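You operate a simulated robot arm through the tools that you are given. There is no shell and no other tool. Be economical: measure what you need, move in short steps, check, and stop when the job is done.

Carry out the task below with a simulated robot arm. There is one attempt and no reset: what you move stays moved.

## Task
Put both card packs in their slots, shut the case and latch it.
Fine: each pack goes into the slot with the dot of its colour.
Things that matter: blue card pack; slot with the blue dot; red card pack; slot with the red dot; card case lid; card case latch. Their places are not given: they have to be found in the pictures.

It is judged by the outcome, as a careful person would: the job done as asked, and still so three seconds after it is handed in. It fails if anything else is knocked over, pushed out of place, dropped, spilled or broken.

## Robot
A 7-joint arm with a two-finger parallel gripper, fixed in place. Base frame: the origin is at the foot of the arm, x ahead of it, y to its left, z up; the work surface is at about z = 760. Readings come in mm, degrees, newtons and seconds.
With the tool pointing down near the work surface it reaches from about 220 to 740 mm from the base axis. Its first joint turns from -166.0 to 166.0 degrees. Payload 1.57 kg.
The TCP is the grasp point between the finger pads, 30 mm short of the fingertips. In the tool frame z runs along the fingers and y along their closing line. Largest opening 110 mm; finger width 24, thickness 12; the body of the gripper, 48 by 112 mm, starts 78 mm behind the TCP.
Orientation is told as [roll, pitch, yaw] about the base's x, y, z axes, in that order, counted from this pose: with the fingers straight down and closing along the base's y, the tool's x points along the base's -x, its y along +y and its z along -z.

## Interface
- The arm moves only by the tool arm_command. Its argument "commands" is a list of rows, each a list of 3 entries, a list of its own where there are three numbers: the gripper command, from -1 (fully open) to 1 (shut), values between in proportion, then the shift along the tool's x, y, z in m, then the turn, a rotation vector about the tool's x, y, z in degrees. In form: [[jaw, [tx, ty, tz], [ax, ay, az]], ...]. A call has 1 to 20 rows; each row is the pose to reach, as a shift and turn from the pose commanded when the call began, along the tool's axes at that moment. Rows are played at 5 a second. More than 50 mm and 8.6 degrees between two rows, or a gripper value outside its range, and nothing of the call is played. Where a pose cannot be reached the arm comes as near as it can. A force on the tool above 40 N (or 10 N above the force at the start of the call, whichever is more), or a blocked arm, ends the call early, and 0.2 s more pass. Each finger travels about 45 mm/s and halts on what it meets, pressing with about 43 N; the grip force reading is that of the motor and also rises with nothing between the fingers. The clock runs only during rows and for 0.2 s after the last one: add rows that repeat a pose to give the fingers time. The reply holds the time, the measured pose of the TCP, the force on the tool along the base axes, the opening and the grip force, in the units named above and with some noise, and new pictures: "views" is both (left out), scene, wrist or none.
- Cameras (640 x 400 px; columns grow to the right, rows downward): "scene" is fixed at [50, 649.8, 1324.8]; the picture's right is [-0.70, -0.71, 0.00], its down [-0.55, 0.54, -0.64] and it looks along [0.46, -0.45, -0.77] (base axes); focal length 295 px, centre (320, 200). "wrist" rides on the gripper at [-36, 0, -80] in the tool frame; the picture's right is [0.00, -1.00, 0.00], its down [0.97, 0.00, -0.24] and it looks along [0.24, 0.00, 0.97] (tool axes); focal length 218 px, centre (320, 200).
- slide_trunk(by): slides the trunk up (or, below 0, down) by that many mm; the arm rides with it, the base frame stays. It gives what a move gives, with no picture.
- measure_at(camera, pixels): for up to 12 pixels [column, row] of the newest picture of that camera ("zoom" is the newest enlarged one), the place [x, y, z] in the base frame of the surface seen there, good to about 2 mm. It takes no simulated time.
- close_up(camera, box): a new picture of the part [left, top, right, bottom] of that camera's present view, enlarged. It takes no simulated time.
- finish_job(): hands the job in; it is judged then, once.

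Keep the steps short. Do not move on a guess: measure, check each grasp and each placing, and mend mistakes. In all there are 80 turns and 120 pictures (those below and enlarged ones count). Leave the gripper open and the arm clear of the work at the hand-in unless told otherwise, and finish with a single line.

The tools are called by a JSON object that holds its "op" and its "data". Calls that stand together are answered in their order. arm_command: Moves the arm, as the interface text tells. Its arguments: {"type":"object","properties":{"commands":{"type":"array","items":{"type":"array"}},"views":{"type":"string","enum":["both","scene","wrist","none"]}},"required":["commands"]} The other tools are called the same way: slide_trunk (by) slides the trunk up or down; measure_at (camera, pixels) gives the place of the surface under pixels of a picture; close_up (camera, box) takes an enlarged picture of a part of a camera's view; finish_job () hands the job in.

At the start:

```text
time_s: 0.0
tool_pos: [268.5, 448.6, 1078.7]
tool_rot: [-0.1, 0.0, 0.0]
ft_force: [0.4, 0.1, -0.1]
opening: 109.9
grasp_force: 0.1
trunk travel left (down, up): [-475.0, 115.0]
```

scene: 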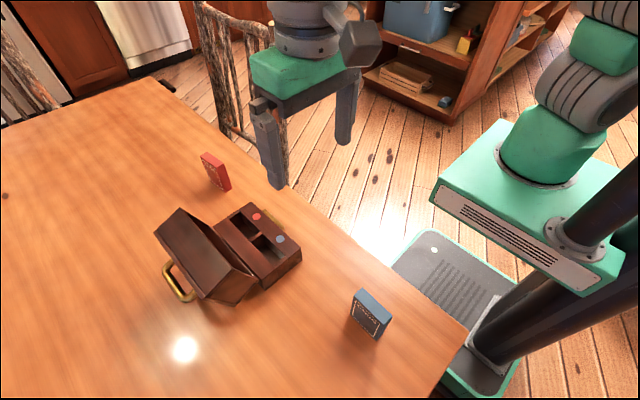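
wrist: 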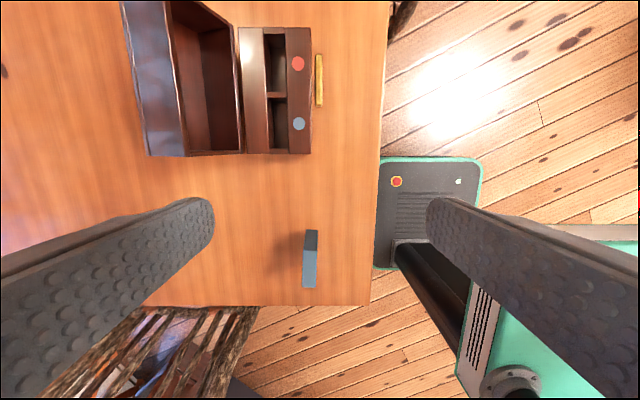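

I see the open case at about (245,250) in the scene view, the red pack at (215,172) and the blue pack at (370,313). I'll enlarge both views of the case.

{"op": "close_up", "data": {"camera": "scene", "box": [140, 140, 400, 350]}}

{"op": "close_up", "data": {"camera": "wrist", "box": [110, 0, 350, 150]}}

```text
1.90 times, centred on (270, 245) of scene
```

zoom: 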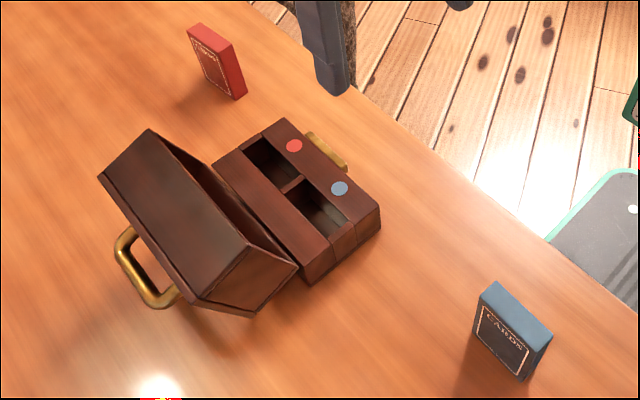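

```text
2.67 times, centred on (230, 75) of wrist
```

zoom: 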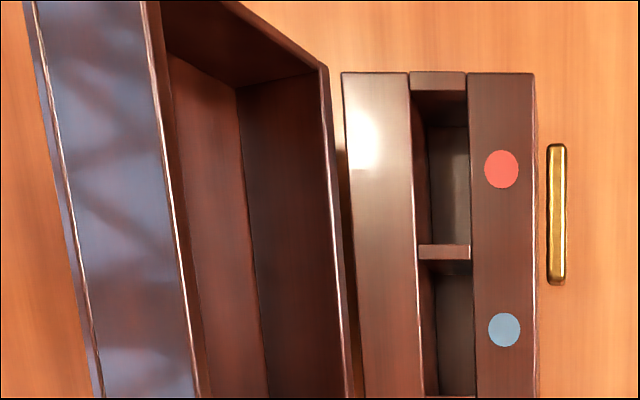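

Measuring slot edges, dots, lid and latch in this wrist zoom.

{"op": "measure_at", "data": {"camera": "zoom", "pixels": [[346, 78], [404, 82], [472, 82], [530, 82], [440, 82], [500, 168], [504, 330], [443, 252], [416, 180], [470, 180], [557, 150], [557, 280]]}}

{"op": "measure_at", "data": {"camera": "wrist", "pixels": [[277, 150], [292, 150], [277, 75], [277, 128], [318, 80], [309, 230], [315, 234], [309, 285], [303, 285], [240, 150], [150, 153], [185, 153]]}}

{"op": "measure_at", "data": {"camera": "scene", "pixels": [[202, 155], [213, 153], [230, 187], [220, 190], [215, 172], [221, 162], [357, 291], [390, 320], [378, 337], [352, 313], [373, 304], [170, 285]]}}

```text
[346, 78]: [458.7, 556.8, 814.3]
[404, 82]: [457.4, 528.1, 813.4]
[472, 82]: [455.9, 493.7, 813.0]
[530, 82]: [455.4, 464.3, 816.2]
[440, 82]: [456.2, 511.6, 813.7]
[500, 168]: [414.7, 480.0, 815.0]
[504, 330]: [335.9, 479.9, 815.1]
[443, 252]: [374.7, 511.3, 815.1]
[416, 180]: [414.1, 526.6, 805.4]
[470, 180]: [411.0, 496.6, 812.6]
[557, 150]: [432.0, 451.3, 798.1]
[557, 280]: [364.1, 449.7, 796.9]
```

```text
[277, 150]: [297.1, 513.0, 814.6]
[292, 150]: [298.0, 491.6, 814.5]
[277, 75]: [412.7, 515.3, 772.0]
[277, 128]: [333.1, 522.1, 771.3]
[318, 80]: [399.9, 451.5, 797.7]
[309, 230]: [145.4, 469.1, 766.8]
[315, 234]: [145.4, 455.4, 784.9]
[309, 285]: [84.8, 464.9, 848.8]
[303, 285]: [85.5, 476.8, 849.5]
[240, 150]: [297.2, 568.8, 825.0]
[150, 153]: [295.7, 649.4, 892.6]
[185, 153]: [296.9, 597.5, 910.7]
```

```text
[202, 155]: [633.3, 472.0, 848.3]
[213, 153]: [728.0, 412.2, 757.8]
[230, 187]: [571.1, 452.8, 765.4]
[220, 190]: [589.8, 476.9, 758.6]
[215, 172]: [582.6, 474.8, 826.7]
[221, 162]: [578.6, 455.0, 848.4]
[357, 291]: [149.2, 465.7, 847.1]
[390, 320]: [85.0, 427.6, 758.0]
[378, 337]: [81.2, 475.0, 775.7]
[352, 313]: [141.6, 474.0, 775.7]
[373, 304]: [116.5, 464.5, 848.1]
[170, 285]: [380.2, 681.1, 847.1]
```

Case body spans about x 297–457, y 464–557, rim z 815, slot floor 772. Now checking the packs' exact yaw: enlarging the blue one in wrist view and red in scene.

{"op": "close_up", "data": {"camera": "scene", "box": [185, 140, 249, 200]}}

{"op": "close_up", "data": {"camera": "wrist", "box": [270, 220, 350, 300]}}

```text
6.67 times, centred on (217, 170) of scene
```

zoom: 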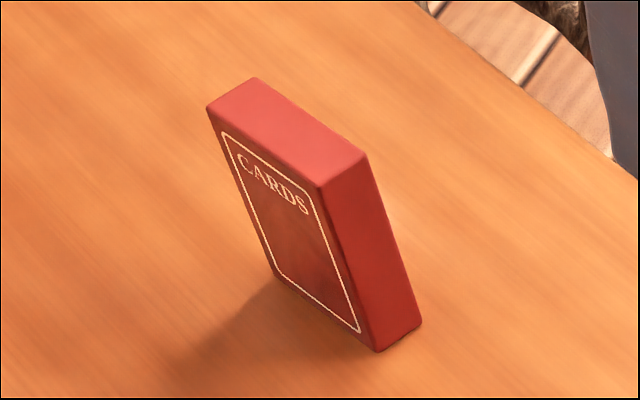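

```text
5.00 times, centred on (310, 260) of wrist
```

zoom: 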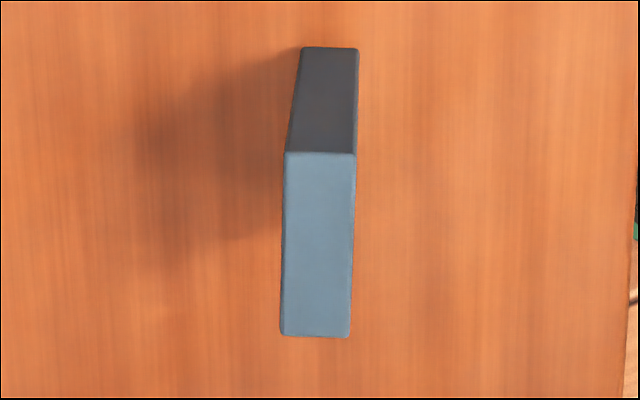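

{"op": "measure_at", "data": {"camera": "zoom", "pixels": [[288, 157], [352, 157], [286, 330], [346, 333], [320, 245]]}}

{"op": "measure_at", "data": {"camera": "scene", "pixels": [[206.5, 156], [209, 153], [221, 163.5], [217, 167], [213, 160]]}}

```text
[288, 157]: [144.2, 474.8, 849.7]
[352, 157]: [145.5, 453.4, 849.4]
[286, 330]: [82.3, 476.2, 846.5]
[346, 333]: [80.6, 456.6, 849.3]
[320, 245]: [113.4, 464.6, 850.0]
```

```text
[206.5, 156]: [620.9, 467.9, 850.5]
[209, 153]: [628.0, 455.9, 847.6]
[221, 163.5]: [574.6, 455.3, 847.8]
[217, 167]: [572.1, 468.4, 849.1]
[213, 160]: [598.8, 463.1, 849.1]
```

Blue pack centre ≈ (113.4, 465), top 849.5, ~21 thick, turned about −2°. First going above it.

{"op": "arm_command", "data": {"commands": [[-0.5, [0.04, 0.005, 0], [0, 0, 0]], [-0.3, [0.08, 0.01, 0], [0, 0, 0]], [-0.3, [0.12, 0.013, 0], [0, 0, 1]], [-0.3, [0.1551, 0.0164, 0.02], [0, 0, 2]], [-0.3, [0.1551, 0.0164, 0.06], [0, 0, 2]], [-0.3, [0.1551, 0.0164, 0.1], [0, 0, 2]], [-0.3, [0.1551, 0.0164, 0.13], [0, 0, 2]], [-0.3, [0.1551, 0.0164, 0.13], [0, 0, 2]]]}}

```text
time_s: 1.8
tool_pos: [114.4, 466.7, 948.9]
tool_rot: [0.1, 0.0, -2.0]
ft_force: [-0.7, 0.4, 0.5]
opening: 71.6
grasp_force: 0.1
trunk travel left (down, up): [-475.0, 115.0]
```

scene: 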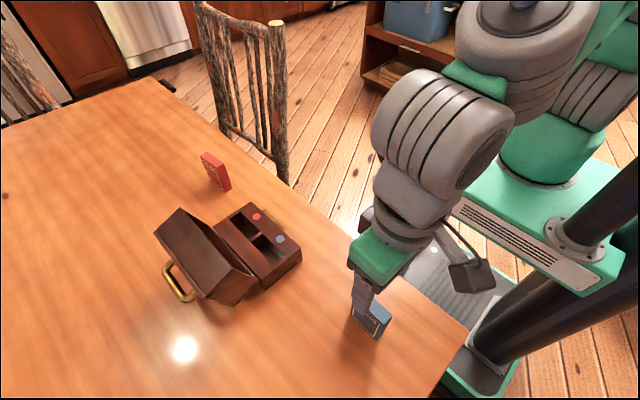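
wrist: 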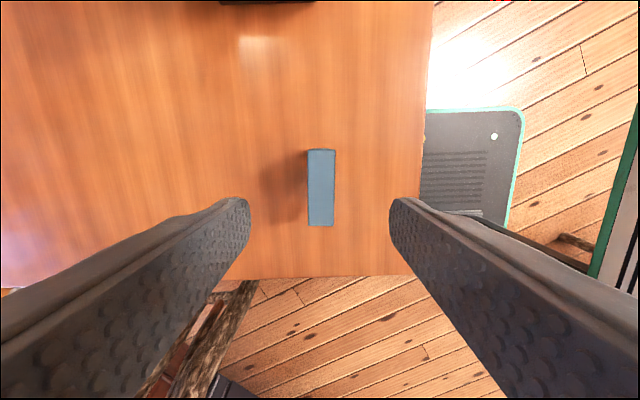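

The pack lies centred between the fingers (column 320). Measuring its top once more from here.

{"op": "measure_at", "data": {"camera": "wrist", "pixels": [[309, 156], [334, 155], [309, 222], [331, 222], [320, 190]]}}

```text
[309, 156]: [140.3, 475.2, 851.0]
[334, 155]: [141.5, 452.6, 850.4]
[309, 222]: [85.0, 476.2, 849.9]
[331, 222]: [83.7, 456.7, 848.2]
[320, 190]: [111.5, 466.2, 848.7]
```

Centre ≈ (113, 465). Descending to TCP z 840 and closing.

{"op": "arm_command", "data": {"commands": [[-0.3, [0.001, -0.001, 0.04], [0, 0, 0]], [-0.3, [0.001, -0.001, 0.08], [0, 0, 0]], [-0.3, [0.001, -0.001, 0.109], [0, 0, 0]], [-0.3, [0.001, -0.001, 0.109], [0, 0, 0]], [1, [0.001, -0.001, 0.109], [0, 0, 0]], [1, [0.001, -0.001, 0.109], [0, 0, 0]], [1, [0.001, -0.001, 0.109], [0, 0, 0]], [1, [0.001, -0.001, 0.109], [0, 0, 0]], [1, [0.001, -0.001, 0.109], [0, 0, 0]], [1, [0.001, -0.001, 0.109], [0, 0, 0]]]}}

```text
time_s: 4.0
tool_pos: [113.2, 465.7, 839.7]
tool_rot: [-0.1, 0.0, -1.9]
ft_force: [-0.1, 1.2, 0.6]
opening: 22.4
grasp_force: 35.2
trunk travel left (down, up): [-475.0, 115.0]
```

scene: 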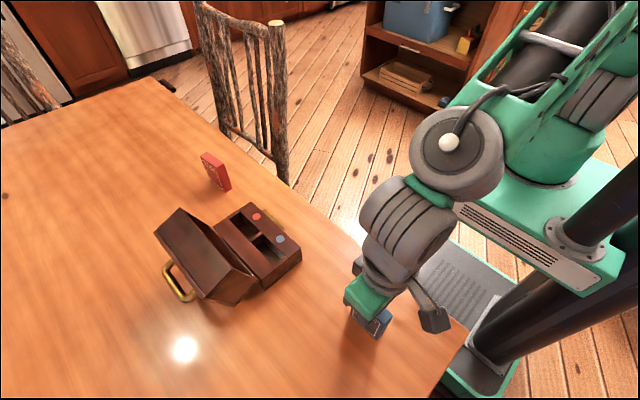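
wrist: 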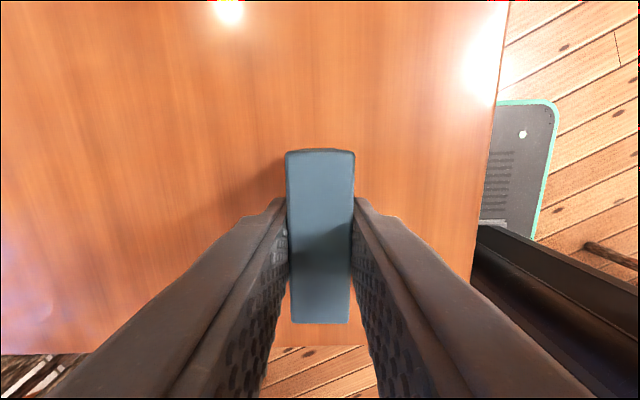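

Gripped (22.4 mm, 35 N). Measuring where the pack sits relative to the TCP, then lifting.

{"op": "measure_at", "data": {"camera": "wrist", "pixels": [[293, 154], [348, 154], [296, 318], [346, 318], [320, 230]]}}

{"op": "arm_command", "data": {"commands": [[1, [0, 0, -0.03], [0, 0, 0]], [1, [0, 0, -0.07], [0, 0, 0]], [1, [0, 0, -0.11], [0, 0, 0]], [1, [-0.03, 0.006, -0.13], [0, 0, -1.9]], [1, [-0.07, 0.015, -0.13], [0, 0, -1.9]], [1, [-0.1, 0.02, -0.13], [0, 0, -1.9]], [1, [-0.1, 0.02, -0.13], [0, 0, -1.9]]]}}

```text
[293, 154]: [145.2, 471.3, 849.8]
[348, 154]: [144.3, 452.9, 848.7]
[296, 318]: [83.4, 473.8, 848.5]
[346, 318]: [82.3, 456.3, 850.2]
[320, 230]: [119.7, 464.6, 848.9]
```

```text
time_s: 5.6
tool_pos: [216.0, 479.4, 970.9]
tool_rot: [0.0, 0.0, -0.1]
ft_force: [0.4, 0.1, -0.8]
opening: 22.4
grasp_force: 34.9
trunk travel left (down, up): [-475.0, 115.0]
```

scene: 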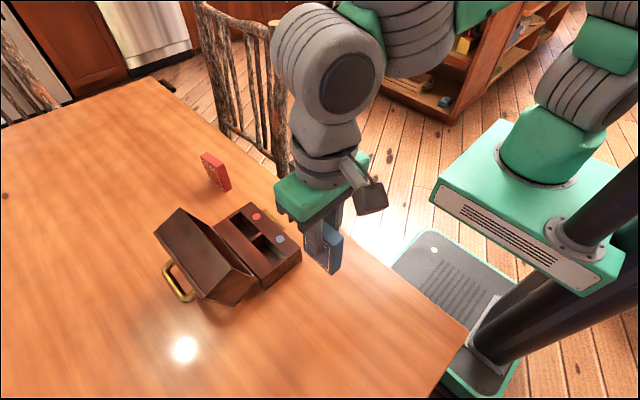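
wrist: 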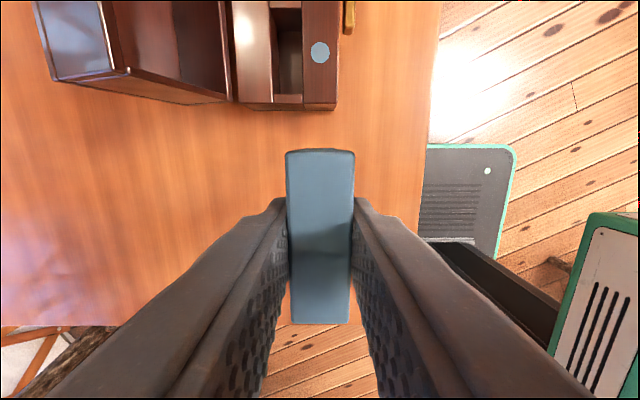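

Pack lifted straight. The blue slot is visible at (287,55); enlarging to measure its edges precisely.

{"op": "close_up", "data": {"camera": "wrist", "box": [220, 0, 380, 115]}}

```text
3.48 times, centred on (300, 58) of wrist
```

zoom: 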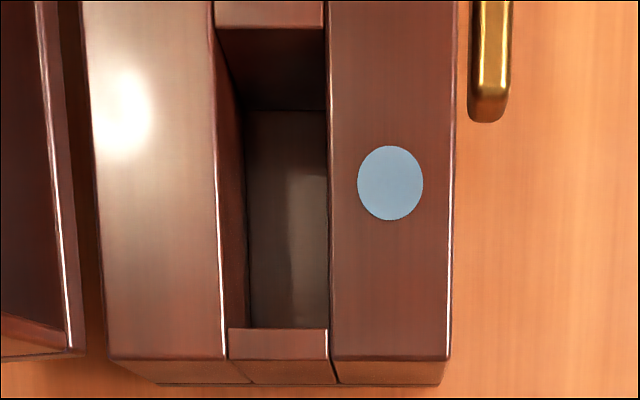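

{"op": "measure_at", "data": {"camera": "zoom", "pixels": [[217, 200], [331, 200], [221, 280], [328, 280], [270, 24], [270, 4], [270, 332], [270, 355], [280, 310], [280, 150], [390, 183], [322, 320]]}}

```text
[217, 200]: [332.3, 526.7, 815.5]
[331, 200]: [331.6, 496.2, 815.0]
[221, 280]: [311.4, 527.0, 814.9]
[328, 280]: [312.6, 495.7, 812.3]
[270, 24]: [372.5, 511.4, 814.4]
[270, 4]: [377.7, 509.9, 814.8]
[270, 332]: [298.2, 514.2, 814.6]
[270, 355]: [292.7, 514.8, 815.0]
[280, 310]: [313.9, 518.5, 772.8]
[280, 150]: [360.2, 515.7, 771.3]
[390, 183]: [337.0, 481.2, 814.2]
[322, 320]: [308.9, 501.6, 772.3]
```

Blue slot spans x ≈ 299.5–371, y ≈ 497–526, so centre (335.3, 511.3). Moving over it with the pack's bottom just above the rim.

{"op": "arm_command", "data": {"commands": [[1, [-0.04, 0.01, 0], [0, 0, 0]], [1, [-0.08, 0.022, 0], [0, 0, 0]], [1, [-0.119, 0.0319, 0.01], [0, 0, -0.1]], [1, [-0.119, 0.0319, 0.04], [0, 0, -0.1]], [1, [-0.119, 0.0319, 0.063], [0, 0, -0.1]], [1, [-0.119, 0.0319, 0.063], [0, 0, -0.1]]]}}

{"op": "close_up", "data": {"camera": "scene", "box": [180, 160, 340, 290]}}

```text
time_s: 7.0
tool_pos: [331.7, 512.1, 905.9]
tool_rot: [0.0, -0.1, 0.0]
ft_force: [0.7, 0.4, -0.7]
opening: 22.0
grasp_force: 34.9
trunk travel left (down, up): [-475.0, 115.0]
```

scene: 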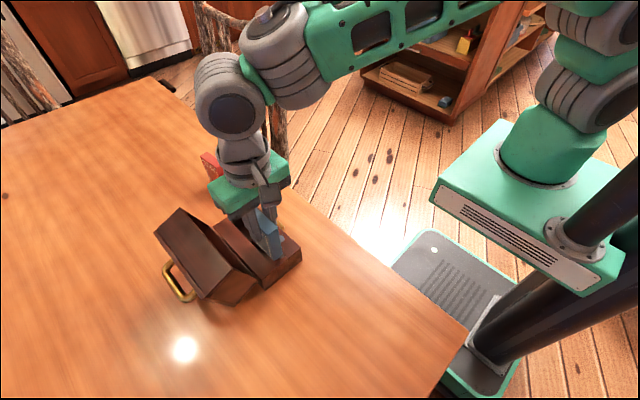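
wrist: 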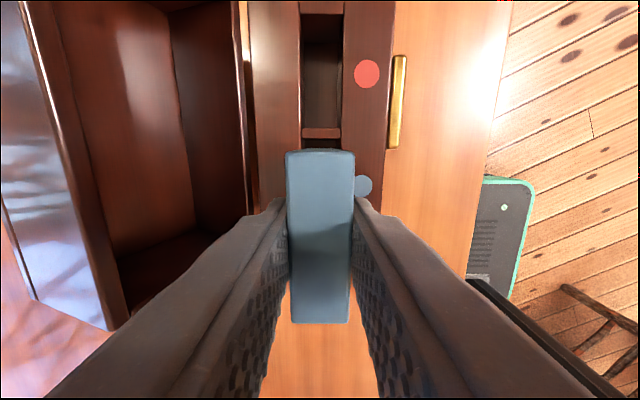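

```text
3.08 times, centred on (260, 225) of scene
```

zoom: 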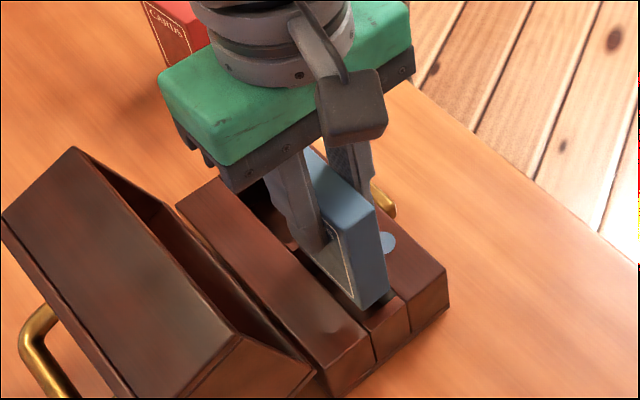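

The arm reads x 331.7, a bit short of 335. Measuring pack and rim together in the current wrist picture.

{"op": "measure_at", "data": {"camera": "wrist", "pixels": [[293, 154], [348, 154], [296, 318], [346, 318], [301, 100], [342, 100], [321, 130], [321, 10], [366, 74]]}}

{"op": "measure_at", "data": {"camera": "zoom", "pixels": [[362, 304], [385, 288], [340, 283], [378, 210], [348, 240], [372, 328], [404, 305], [383, 315]]}}

```text
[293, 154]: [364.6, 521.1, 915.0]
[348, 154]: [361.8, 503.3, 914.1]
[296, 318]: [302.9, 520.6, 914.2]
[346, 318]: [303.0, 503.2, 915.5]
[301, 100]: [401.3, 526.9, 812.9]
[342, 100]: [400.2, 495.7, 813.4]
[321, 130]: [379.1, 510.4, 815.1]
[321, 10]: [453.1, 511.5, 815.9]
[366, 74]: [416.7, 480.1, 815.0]
```

```text
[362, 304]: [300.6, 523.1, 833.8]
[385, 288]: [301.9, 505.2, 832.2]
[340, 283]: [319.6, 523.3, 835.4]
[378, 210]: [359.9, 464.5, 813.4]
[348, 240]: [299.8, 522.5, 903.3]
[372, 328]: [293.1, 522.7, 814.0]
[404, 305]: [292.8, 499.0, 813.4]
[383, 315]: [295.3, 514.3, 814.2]
```

Pack centre ≈ (333, 512); shifting +2.5 in x, −0.7 in y, then lowering in slow steps into the slot.

{"op": "arm_command", "data": {"commands": [[1, [-0.0025, -0.0007, 0], [0, 0, 0]], [1, [-0.0025, -0.0007, 0.01], [0, 0, 0]], [1, [-0.0025, -0.0007, 0.02], [0, 0, 0]], [1, [-0.0025, -0.0007, 0.03], [0, 0, 0]], [1, [-0.0025, -0.0007, 0.04], [0, 0, 0]], [1, [-0.0025, -0.0007, 0.048], [0, 0, 0]], [1, [-0.0025, -0.0007, 0.052], [0, 0, 0]], [1, [-0.0025, -0.0007, 0.052], [0, 0, 0]]]}}

{"op": "close_up", "data": {"camera": "scene", "box": [180, 160, 340, 290]}}

```text
time_s: 8.8
tool_pos: [337.4, 511.0, 854.6]
tool_rot: [0.0, 0.0, 0.0]
ft_force: [-0.2, 0.1, -1.1]
opening: 22.6
grasp_force: 34.8
trunk travel left (down, up): [-475.0, 115.0]
```

scene: 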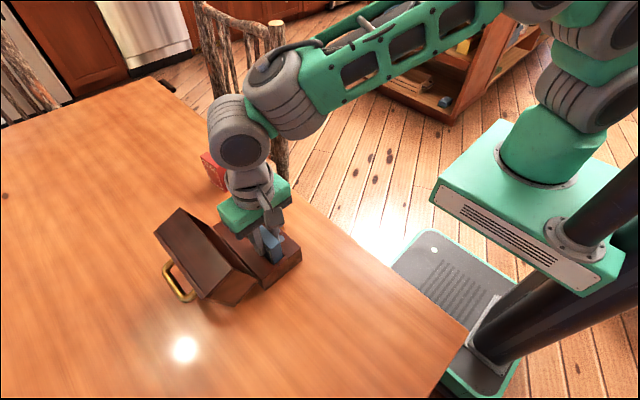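
wrist: 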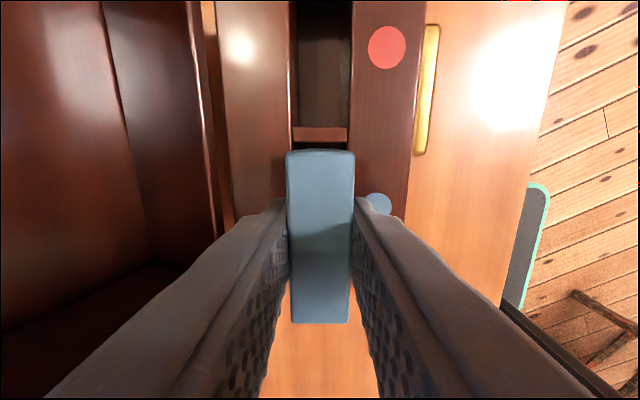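

```text
3.08 times, centred on (260, 225) of scene
```

zoom: 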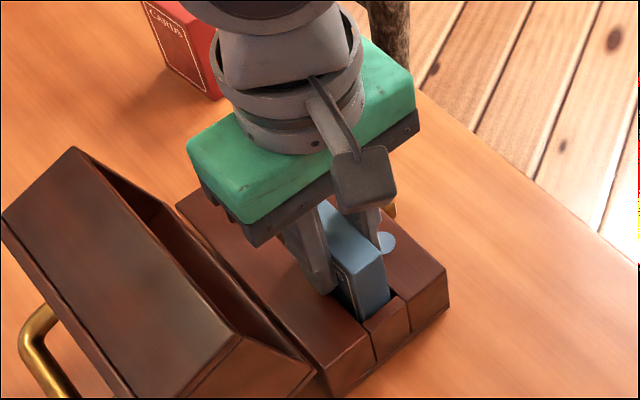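

The pack is inside the slot with no contact force. Lowering 2 mm more, opening to ~50 mm, then lifting.

{"op": "arm_command", "data": {"commands": [[1, [0, 0, 0.001], [0, 0, 0]], [1, [0, 0, 0.002], [0, 0, 0]], [0.7, [0, 0, 0.002], [0, 0, 0]], [0.4, [0, 0, 0.002], [0, 0, 0]], [0.1, [0, 0, 0.002], [0, 0, 0]], [0.1, [0, 0, 0.002], [0, 0, 0]], [0.1, [0, 0, -0.02], [0, 0, 0]], [0.1, [0, 0, -0.06], [0, 0, 0]], [0.1, [0, 0, -0.1], [0, 0, 0]], [0.1, [0, 0, -0.1], [0, 0, 0]]]}}

```text
time_s: 11.0
tool_pos: [333.3, 512.4, 955.3]
tool_rot: [0.0, -0.1, 0.0]
ft_force: [0.3, -0.4, 0.5]
opening: 49.5
grasp_force: 0.0
trunk travel left (down, up): [-475.0, 115.0]
```

scene: 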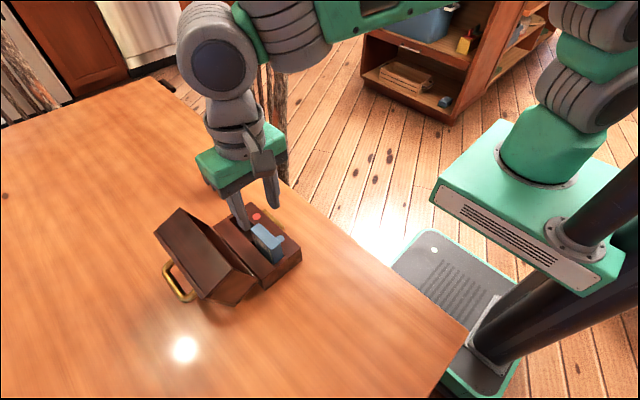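
wrist: 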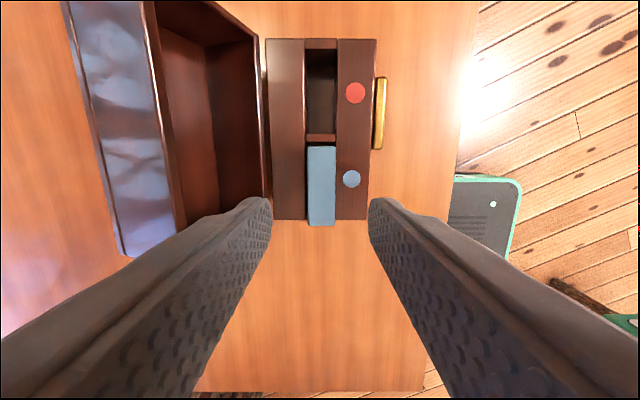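

Blue pack stands in the blue slot. Now moving toward the red pack at about (600, 462), staying high, to see whether it can be reached upright.

{"op": "arm_command", "data": {"commands": [[0, [-0.04, -0.01, -0.01], [0, 0, 0]], [-0.1, [-0.08, -0.02, -0.02], [0, 0, 0]], [-0.2, [-0.12, -0.03, -0.02], [0, 0, 0]], [-0.3, [-0.16, -0.04, -0.02], [0, 0, 0]], [-0.3, [-0.2, -0.05, -0.01], [0, 0, 0]], [-0.3, [-0.24, -0.05, 0], [0, 0, 0]], [-0.3, [-0.265, -0.05, 0], [0, 0, 0]], [-0.3, [-0.265, -0.05, 0], [0, 0, 0]]]}}

```text
time_s: 12.8
tool_pos: [574.4, 436.7, 952.2]
tool_rot: [0.0, 0.0, 0.0]
ft_force: [0.0, 0.0, 0.4]
opening: 71.3
grasp_force: 0.1
out of reach, approached as far as the arm can: row 6, 7, 8
trunk travel left (down, up): [-475.0, 115.0]
```

scene: 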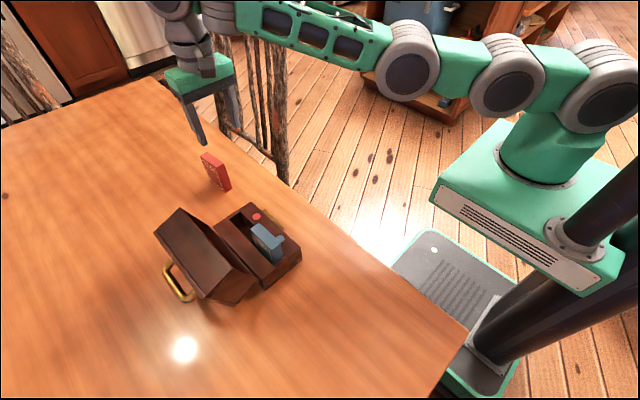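
wrist: 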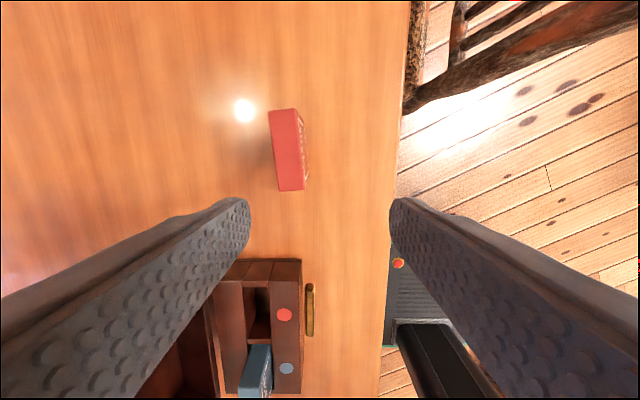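

Upright reach stops at radius ~721. I'll tilt the fingers outward (about the closing axis), which moves the wrist back. First measuring the red pack's top from here.

{"op": "measure_at", "data": {"camera": "wrist", "pixels": [[272, 113], [295, 111], [281, 187], [302, 187], [287, 150]]}}

{"op": "arm_command", "data": {"commands": [[-0.3, [0, 0, 0], [0, -5, 0]], [-0.3, [0, 0, 0], [0, -10, 0]], [-0.3, [0, 0, 0], [0, -15, 0]], [-0.3, [0, 0, 0], [0, -20, 0]], [-0.3, [0, 0, 0], [0, -20, 0]]]}}

```text
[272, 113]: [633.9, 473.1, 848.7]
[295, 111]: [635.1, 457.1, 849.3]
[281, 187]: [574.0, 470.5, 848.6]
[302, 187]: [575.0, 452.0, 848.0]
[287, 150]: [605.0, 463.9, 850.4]
```

```text
time_s: 14.0
tool_pos: [573.1, 437.5, 951.8]
tool_rot: [0.1, -12.5, 0.1]
ft_force: [0.1, -0.2, 0.1]
opening: 71.7
grasp_force: 0.1
out of reach, approached as far as the arm can: row 2, 4, 5
trunk travel left (down, up): [-475.0, 115.0]
```

scene: 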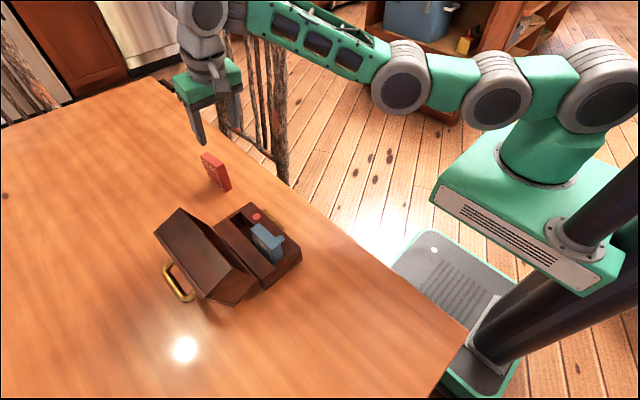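
wrist: 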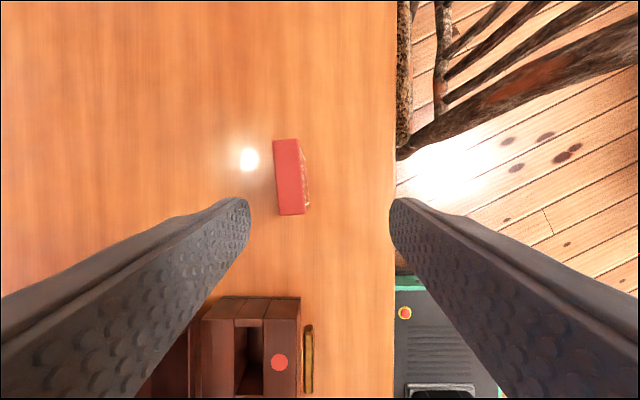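

The tilt reached −12.5°. Checking arm joint heights in the scene picture to decide how the trunk may help.

{"op": "measure_at", "data": {"camera": "scene", "pixels": [[605, 105], [495, 100], [400, 82], [200, 8], [205, 60], [540, 75]]}}

```text
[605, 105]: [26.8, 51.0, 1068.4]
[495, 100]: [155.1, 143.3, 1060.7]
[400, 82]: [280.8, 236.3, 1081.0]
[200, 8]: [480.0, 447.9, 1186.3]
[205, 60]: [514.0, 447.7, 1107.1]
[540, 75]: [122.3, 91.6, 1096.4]
```

The wrist sits ~100 mm above the shoulder. Raising the trunk 60 mm would level them and lengthen the reach.

{"op": "slide_trunk", "data": {"by": 60}}

```text
time_s: 15.0
tool_pos: [573.6, 437.6, 1010.6]
tool_rot: [0.1, -12.5, 0.0]
ft_force: [-0.6, 0.1, 0.2]
opening: 71.2
grasp_force: 0.1
trunk travel left (down, up): [-535.0, 55.0]
```

Moving to above the red pack: TCP (604, 463, 940), tilt kept, yaw +3°.

{"op": "arm_command", "data": {"commands": [[-0.3, [0.004, 0.006, 0.025], [0, 0, 0]], [-0.3, [0.0, 0.012, 0.05], [-0.3, 0, -1.5]], [-0.3, [-0.007, 0.018, 0.065], [-0.65, 0, -2.93]], [-0.3, [-0.0146, 0.0254, 0.0749], [-0.65, 0, -2.93]], [-0.3, [-0.0146, 0.0254, 0.0749], [-0.65, 0, -2.93]]]}}

```text
time_s: 16.2
tool_pos: [601.3, 463.0, 941.4]
tool_rot: [0.1, -12.5, 3.2]
ft_force: [-0.2, -0.9, -0.1]
opening: 71.6
grasp_force: 0.0
out of reach, approached as far as the arm can: row 1, 2, 3, 4
trunk travel left (down, up): [-535.0, 55.0]
```

scene: 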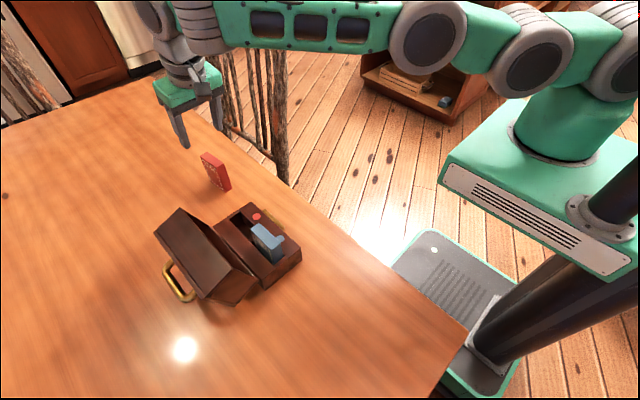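
wrist: 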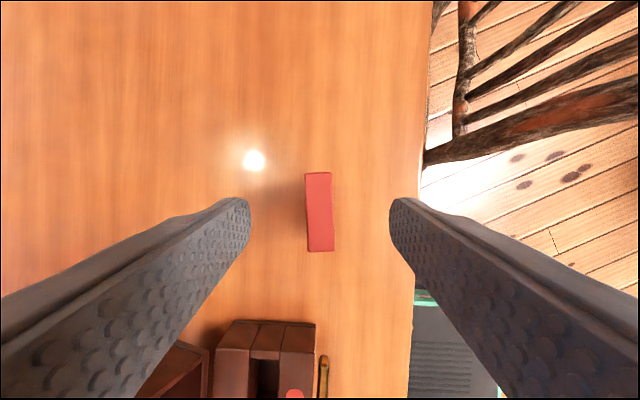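

Reached. Re-measuring the pack top from here.

{"op": "measure_at", "data": {"camera": "wrist", "pixels": [[308, 176], [328, 176], [311, 247], [331, 246], [318, 210]]}}

```text
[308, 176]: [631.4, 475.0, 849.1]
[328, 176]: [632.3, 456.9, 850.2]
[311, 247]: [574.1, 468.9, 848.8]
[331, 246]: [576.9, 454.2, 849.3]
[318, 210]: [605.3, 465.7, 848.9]
```

Pack centre ≈ (603.7, 463.8). Descending vertically to TCP z 841 and gripping.

{"op": "arm_command", "data": {"commands": [[-0.3, [0.0076, 0.0005, 0.0343], [0, 0, 0]], [-0.3, [0.0152, 0.0008, 0.0686], [0, 0, 0]], [-0.3, [0.0217, 0.0008, 0.098], [0, 0, 0]], [-0.3, [0.0217, 0.0008, 0.098], [0, 0, 0]]]}}

```text
time_s: 17.2
tool_pos: [602.2, 464.8, 841.4]
tool_rot: [0.1, -12.5, 3.0]
ft_force: [0.1, 0.2, -0.3]
opening: 71.6
grasp_force: 0.1
trunk travel left (down, up): [-535.0, 55.0]
```

scene: 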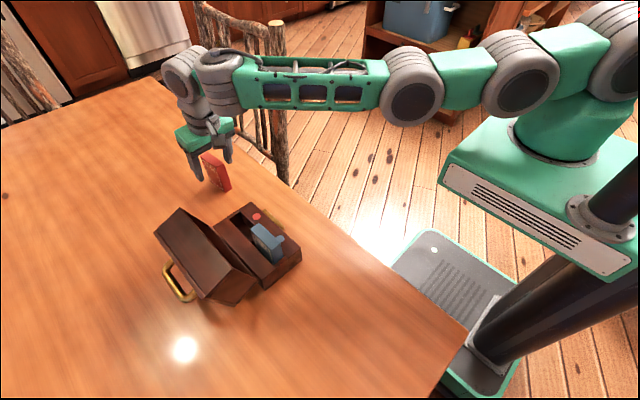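
wrist: 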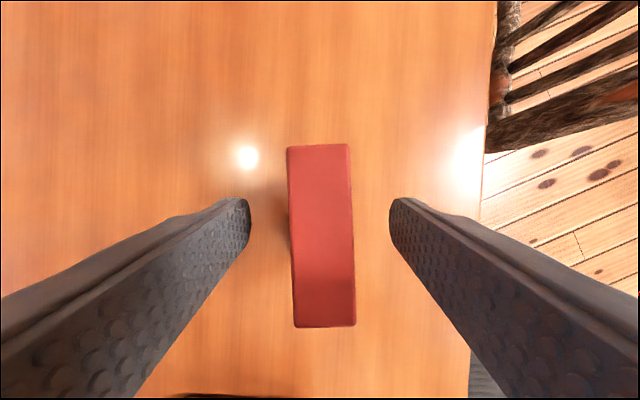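

Straddling the pack at z 841. Closing.

{"op": "arm_command", "data": {"commands": [[0.5, [0, -0.0005, 0], [0, 0, 0]], [1, [0, -0.0005, 0], [0, 0, 0]], [1, [0, -0.0005, 0], [0, 0, 0]], [1, [0, -0.0005, 0], [0, 0, 0]], [1, [0, -0.0005, 0], [0, 0, 0]], [1, [0, -0.0005, 0], [0, 0, 0]], [1, [0, -0.0005, 0], [0, 0, 0]]], "views": "wrist"}}

```text
time_s: 18.8
tool_pos: [603.2, 463.7, 840.5]
tool_rot: [0.0, -12.5, 3.1]
ft_force: [-0.5, -0.1, 0.6]
opening: 22.5
grasp_force: 35.2
trunk travel left (down, up): [-535.0, 55.0]
```

wrist: 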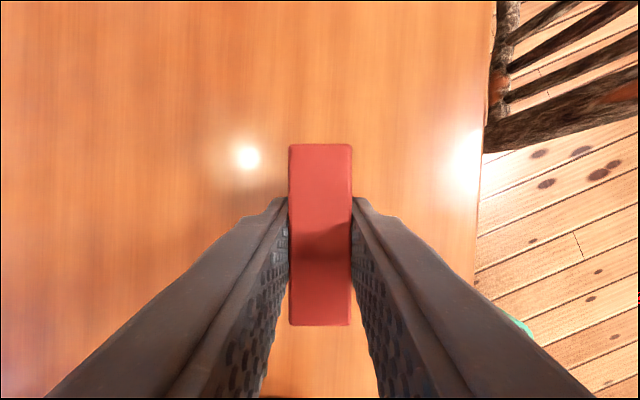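

Gripped (22.5 mm). Lifting straight up 110 mm, then turning yaw back to 0 while coming inward.

{"op": "arm_command", "data": {"commands": [[1, [-0.0065, 0, -0.0293], [0, 0, 0]], [1, [-0.013, 0, -0.0586], [0, 0, 0]], [1, [-0.0195, 0, -0.0879], [0, 0, 0]], [1, [-0.0238, 0, -0.1074], [0, 0, 0]], [1, [0.0055, 0.008, -0.1139], [0.3, 0, 1.5]], [1, [0.0348, 0.016, -0.1204], [0.65, 0, 3.0]], [1, [0.0738, 0.025, -0.129], [0.65, 0, 3.0]], [1, [0.0738, 0.025, -0.129], [0.65, 0, 3.0]]]}}

```text
time_s: 20.6
tool_pos: [500.7, 482.5, 951.1]
tool_rot: [0.0, -12.6, -0.1]
ft_force: [-0.4, 0.1, -0.9]
opening: 22.4
grasp_force: 35.3
trunk travel left (down, up): [-535.0, 55.0]
```

scene: 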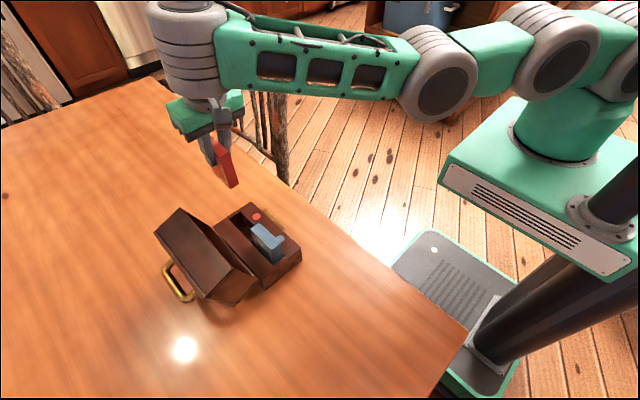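
wrist: 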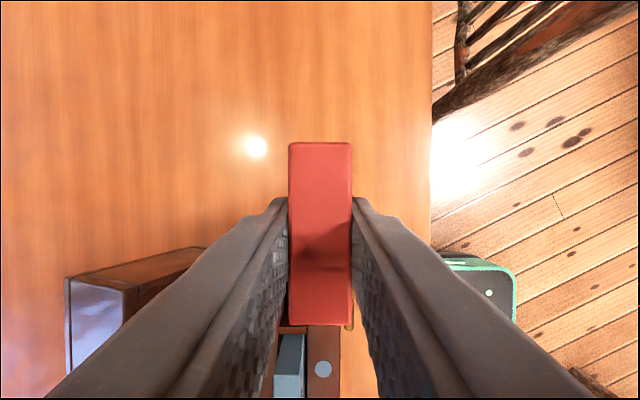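

Lifted. Measuring the pack's corners (top and, in the scene, bottom) to check its offset and uprightness.

{"op": "close_up", "data": {"camera": "scene", "box": [185, 110, 265, 200]}}

{"op": "measure_at", "data": {"camera": "wrist", "pixels": [[292, 147], [348, 147], [293, 320], [348, 320], [320, 200]]}}

```text
4.44 times, centred on (225, 155) of scene
```

zoom: 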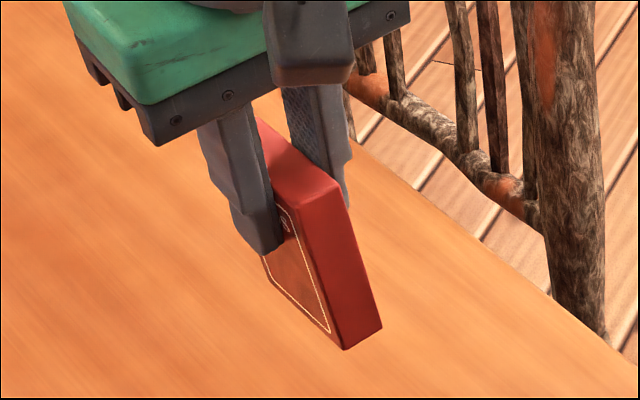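

```text
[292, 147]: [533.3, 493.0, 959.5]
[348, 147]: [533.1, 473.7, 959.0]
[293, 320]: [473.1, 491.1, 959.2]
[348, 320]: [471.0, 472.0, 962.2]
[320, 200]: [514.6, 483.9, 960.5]
```

Pack is upright with top level and centre (502.6, 482.5). Shifting by (−88.3, +28.8) over the red slot, bottom stopping ~20 mm above the rim.

{"op": "arm_command", "data": {"commands": [[1, [0.029, 0.01, -0.0064], [0, 0, 0]], [1, [0.058, 0.02, -0.0128], [0, 0, 0]], [1, [0.0862, 0.0288, -0.0191], [0, 0, 0]], [1, [0.09, 0.0288, -0.002], [0, 0, 0]], [1, [0.0938, 0.0288, 0.0151], [0, 0, 0]], [1, [0.0938, 0.0288, 0.0151], [0, 0, 0]]]}}

{"op": "close_up", "data": {"camera": "scene", "box": [180, 150, 340, 290]}}

```text
time_s: 22.0
tool_pos: [426.4, 532.7, 916.7]
tool_rot: [-0.1, -12.4, -0.1]
ft_force: [0.4, 0.4, -1.7]
opening: 22.5
grasp_force: 35.2
out of reach, approached as far as the arm can: row 1, 2, 3, 4, 5, 6
trunk travel left (down, up): [-535.0, 55.0]
```

scene: 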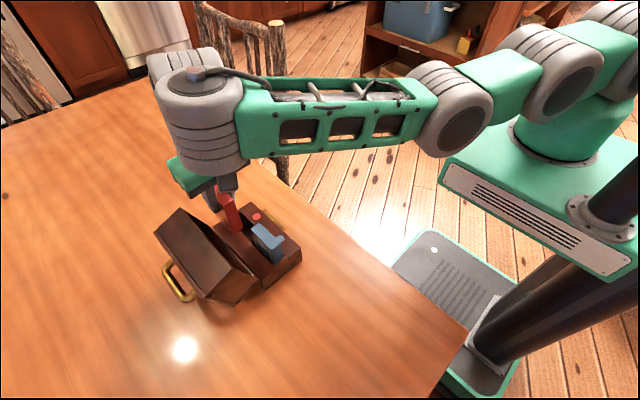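
wrist: 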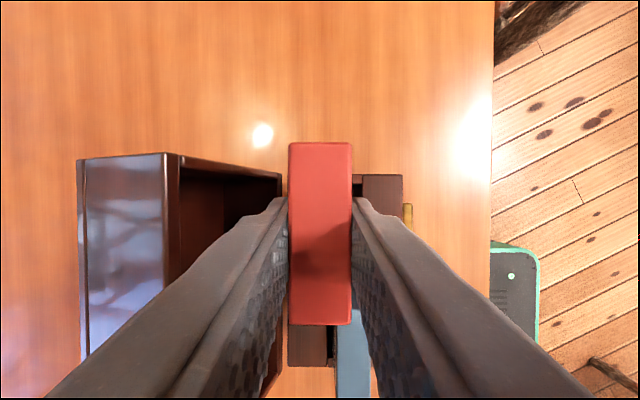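

```text
2.86 times, centred on (260, 220) of scene
```

zoom: 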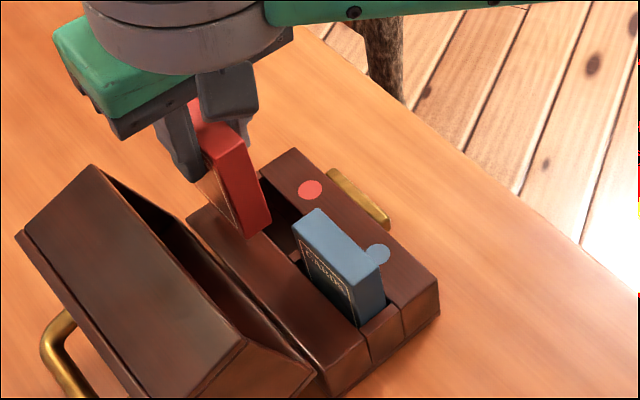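

The arm stopped short at (426, 533): a joint limit with this tilt, so not lowering here. I'll raise the trunk 50 mm (moves the pack straight up and clear) and try again with the wrist lower relative to the shoulder.

{"op": "slide_trunk", "data": {"by": 50}}

```text
time_s: 22.9
tool_pos: [426.6, 532.1, 967.2]
tool_rot: [0.0, -12.4, -0.1]
ft_force: [0.4, -0.3, -0.9]
opening: 22.6
grasp_force: 35.1
trunk travel left (down, up): [-585.0, 5.0]
```

{"op": "arm_command", "data": {"commands": [[1, [0.0139, -0.0208, -0.0031], [0, 0, 0]], [1, [0.0139, -0.0208, -0.0031], [0, 0, 0]], [1, [0.0179, -0.0208, 0.015], [0, 0, 0]], [1, [0.0219, -0.0208, 0.033], [0, 0, 0]], [1, [0.0219, -0.0208, 0.033], [0, 0, 0]]]}}

```text
time_s: 24.1
tool_pos: [421.6, 526.4, 925.1]
tool_rot: [0.0, -12.4, -0.2]
ft_force: [-0.3, 0.1, -1.0]
opening: 22.4
grasp_force: 35.1
out of reach, approached as far as the arm can: row 1, 2, 3, 4, 5
trunk travel left (down, up): [-585.0, 5.0]
```

scene: 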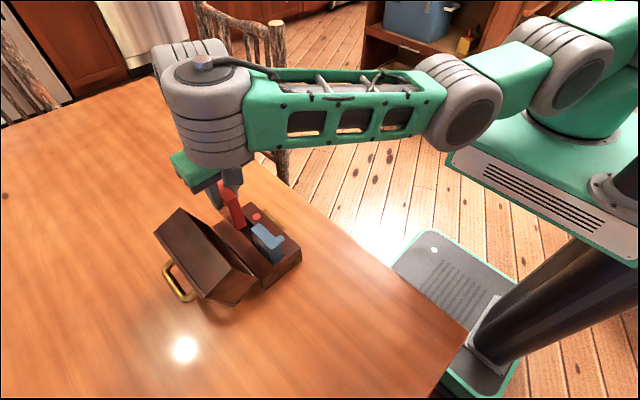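
wrist: 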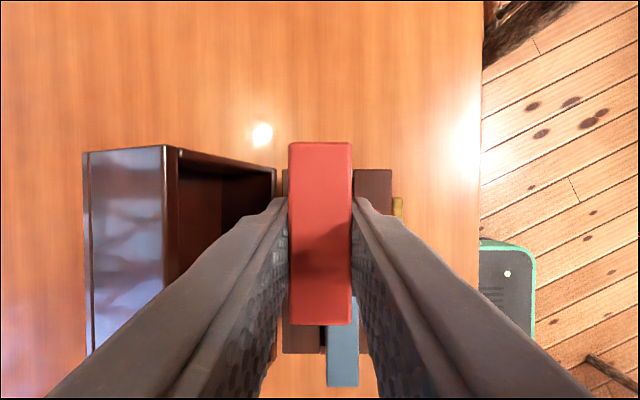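

Only partly better. Sure way: stand the red pack on the open table at about (518, 475), and regrasp it with upright fingers. Going up, across, and partway down.

{"op": "arm_command", "data": {"commands": [[1, [-0.0064, 0, -0.0293], [0, 0, 0]], [1, [-0.038, -0.017, -0.0224], [0, 0, 0]], [1, [-0.0695, -0.034, -0.0155], [0, 0, 0]], [1, [-0.1007, -0.051, -0.0086], [0, 0, 0]], [1, [-0.1007, -0.051, -0.0086], [0, 0, 0]], [1, [-0.0921, -0.051, 0.0305], [0, 0, 0]], [1, [-0.0846, -0.051, 0.0646], [0, 0, 0]], [1, [-0.0846, -0.051, 0.0646], [0, 0, 0]]]}}

```text
time_s: 25.9
tool_pos: [525.8, 484.2, 882.4]
tool_rot: [-0.5, -12.4, -0.1]
ft_force: [-0.2, 0.5, -1.0]
opening: 22.7
grasp_force: 34.4
out of reach, approached as far as the arm can: row 1, 7, 8
trunk travel left (down, up): [-585.0, 5.0]
```

scene: 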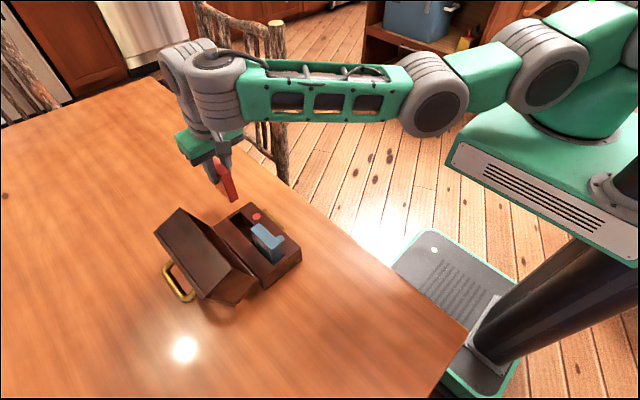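
wrist: 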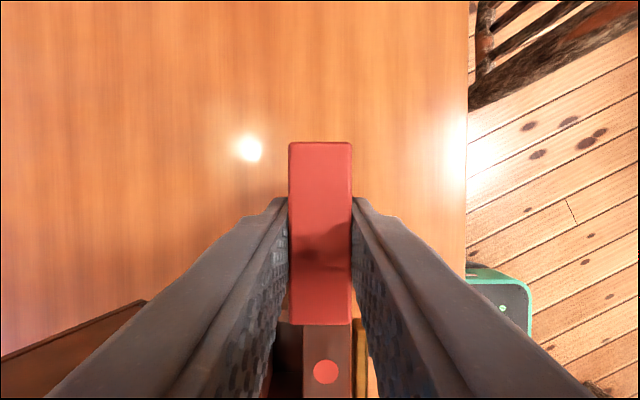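

I'm at (526, 484, 882), clear of the case. Lowering with the trunk keeps the joints as they are: down 40 mm.

{"op": "slide_trunk", "data": {"by": -40}}

{"op": "close_up", "data": {"camera": "scene", "box": [185, 130, 265, 220]}}

```text
time_s: 26.8
tool_pos: [525.6, 482.6, 842.0]
tool_rot: [-0.6, -12.3, -0.1]
ft_force: [-0.3, 0.5, -0.6]
opening: 22.3
grasp_force: 35.4
trunk travel left (down, up): [-545.0, 45.0]
```

```text
4.44 times, centred on (225, 175) of scene
```

zoom: 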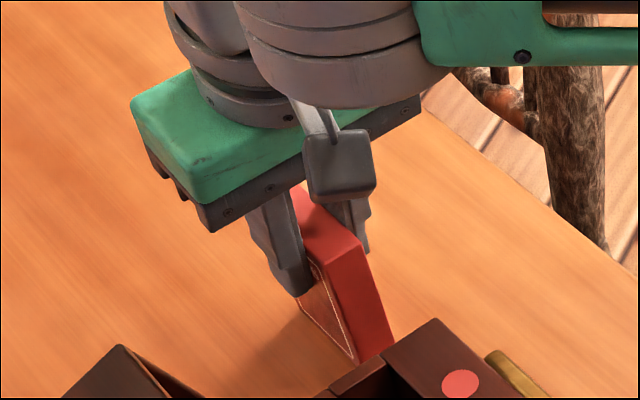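

Bottom should be ~1–2 mm above the table; lowering 1.5 mm more.

{"op": "slide_trunk", "data": {"by": -1.5}}

```text
time_s: 27.3
tool_pos: [525.8, 483.3, 840.9]
tool_rot: [-0.5, -12.2, -0.1]
ft_force: [0.0, 0.6, 0.1]
opening: 22.2
grasp_force: 35.3
trunk travel left (down, up): [-544.0, 46.0]
```

The held weight (−1 N) has vanished, so it touches the table. Opening gently.

{"op": "arm_command", "data": {"commands": [[0.6, [0, 0, 0], [0, 0, 0]], [0.3, [0, 0, 0], [0, 0, 0]], [-0.1, [0, 0, 0], [0, 0, 0]], [-0.3, [0, 0, 0], [0, 0, 0]], [-0.3, [0, 0, 0], [0, 0, 0]], [-0.3, [0, 0, 0], [0, 0, 0]]]}}

```text
time_s: 28.7
tool_pos: [526.7, 484.1, 840.4]
tool_rot: [-0.5, -12.4, 0.0]
ft_force: [0.6, -0.8, 0.5]
opening: 71.4
grasp_force: 0.1
trunk travel left (down, up): [-544.0, 46.0]
```

scene: 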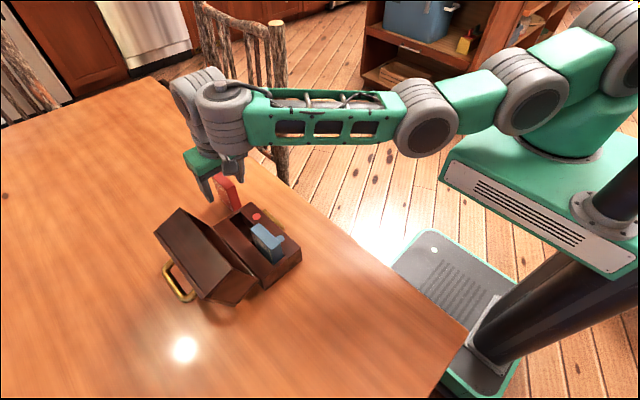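
wrist: 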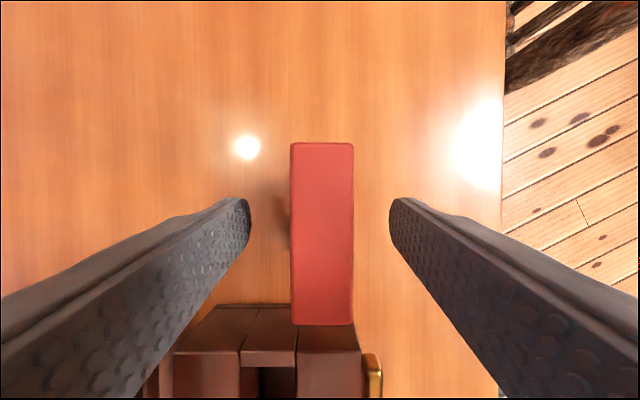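

Pack stands on the table. Rising 60 mm, then untilting to upright.

{"op": "arm_command", "data": {"commands": [[-0.3, [-0.0065, 0, -0.0293], [0, 0, 0]], [-0.3, [-0.0129, 0, -0.0586], [0, 0, 0]], [-0.3, [-0.0172, 0, -0.0781], [0, 0, 0]], [-0.3, [-0.0172, 0, -0.0781], [-0.2, 5, 0]], [-0.3, [-0.0172, 0, -0.0781], [-0.4, 10, 0]], [-0.3, [-0.0172, 0, -0.0781], [-0.5, 12.3, 0]], [-0.3, [-0.0172, 0, -0.0781], [-0.5, 12.3, 0]]]}}

```text
time_s: 30.3
tool_pos: [525.0, 484.6, 919.8]
tool_rot: [-0.1, 0.0, -0.2]
ft_force: [1.0, 0.3, 0.1]
opening: 71.4
grasp_force: 0.0
trunk travel left (down, up): [-544.0, 46.0]
```

scene: 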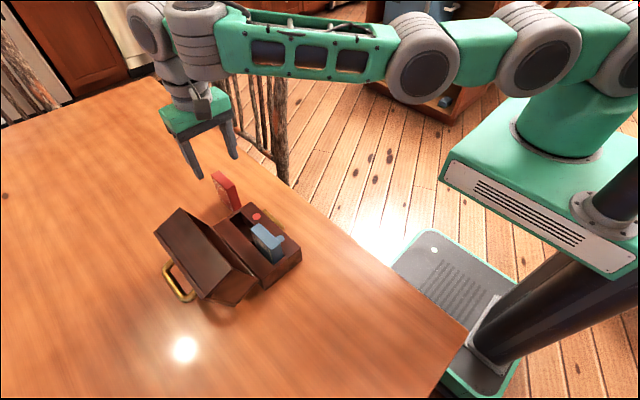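
wrist: 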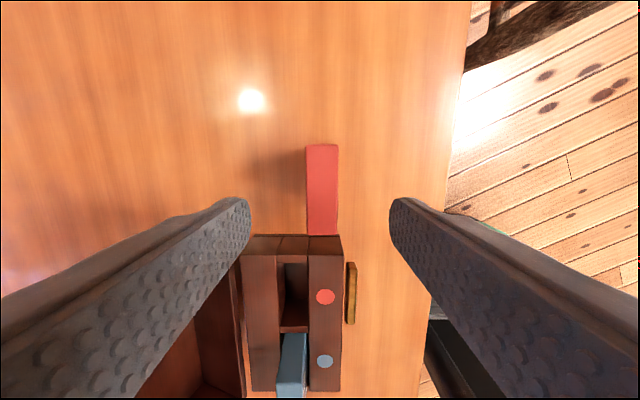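

Upright again at (525, 484.6, 920). Measuring the pack's top.

{"op": "measure_at", "data": {"camera": "wrist", "pixels": [[309, 149], [335, 149], [310, 230], [336, 230], [322, 190]]}}

```text
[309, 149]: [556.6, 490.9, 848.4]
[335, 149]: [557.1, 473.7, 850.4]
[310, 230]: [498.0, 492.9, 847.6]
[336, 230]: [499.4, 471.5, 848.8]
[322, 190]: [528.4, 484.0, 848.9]
```

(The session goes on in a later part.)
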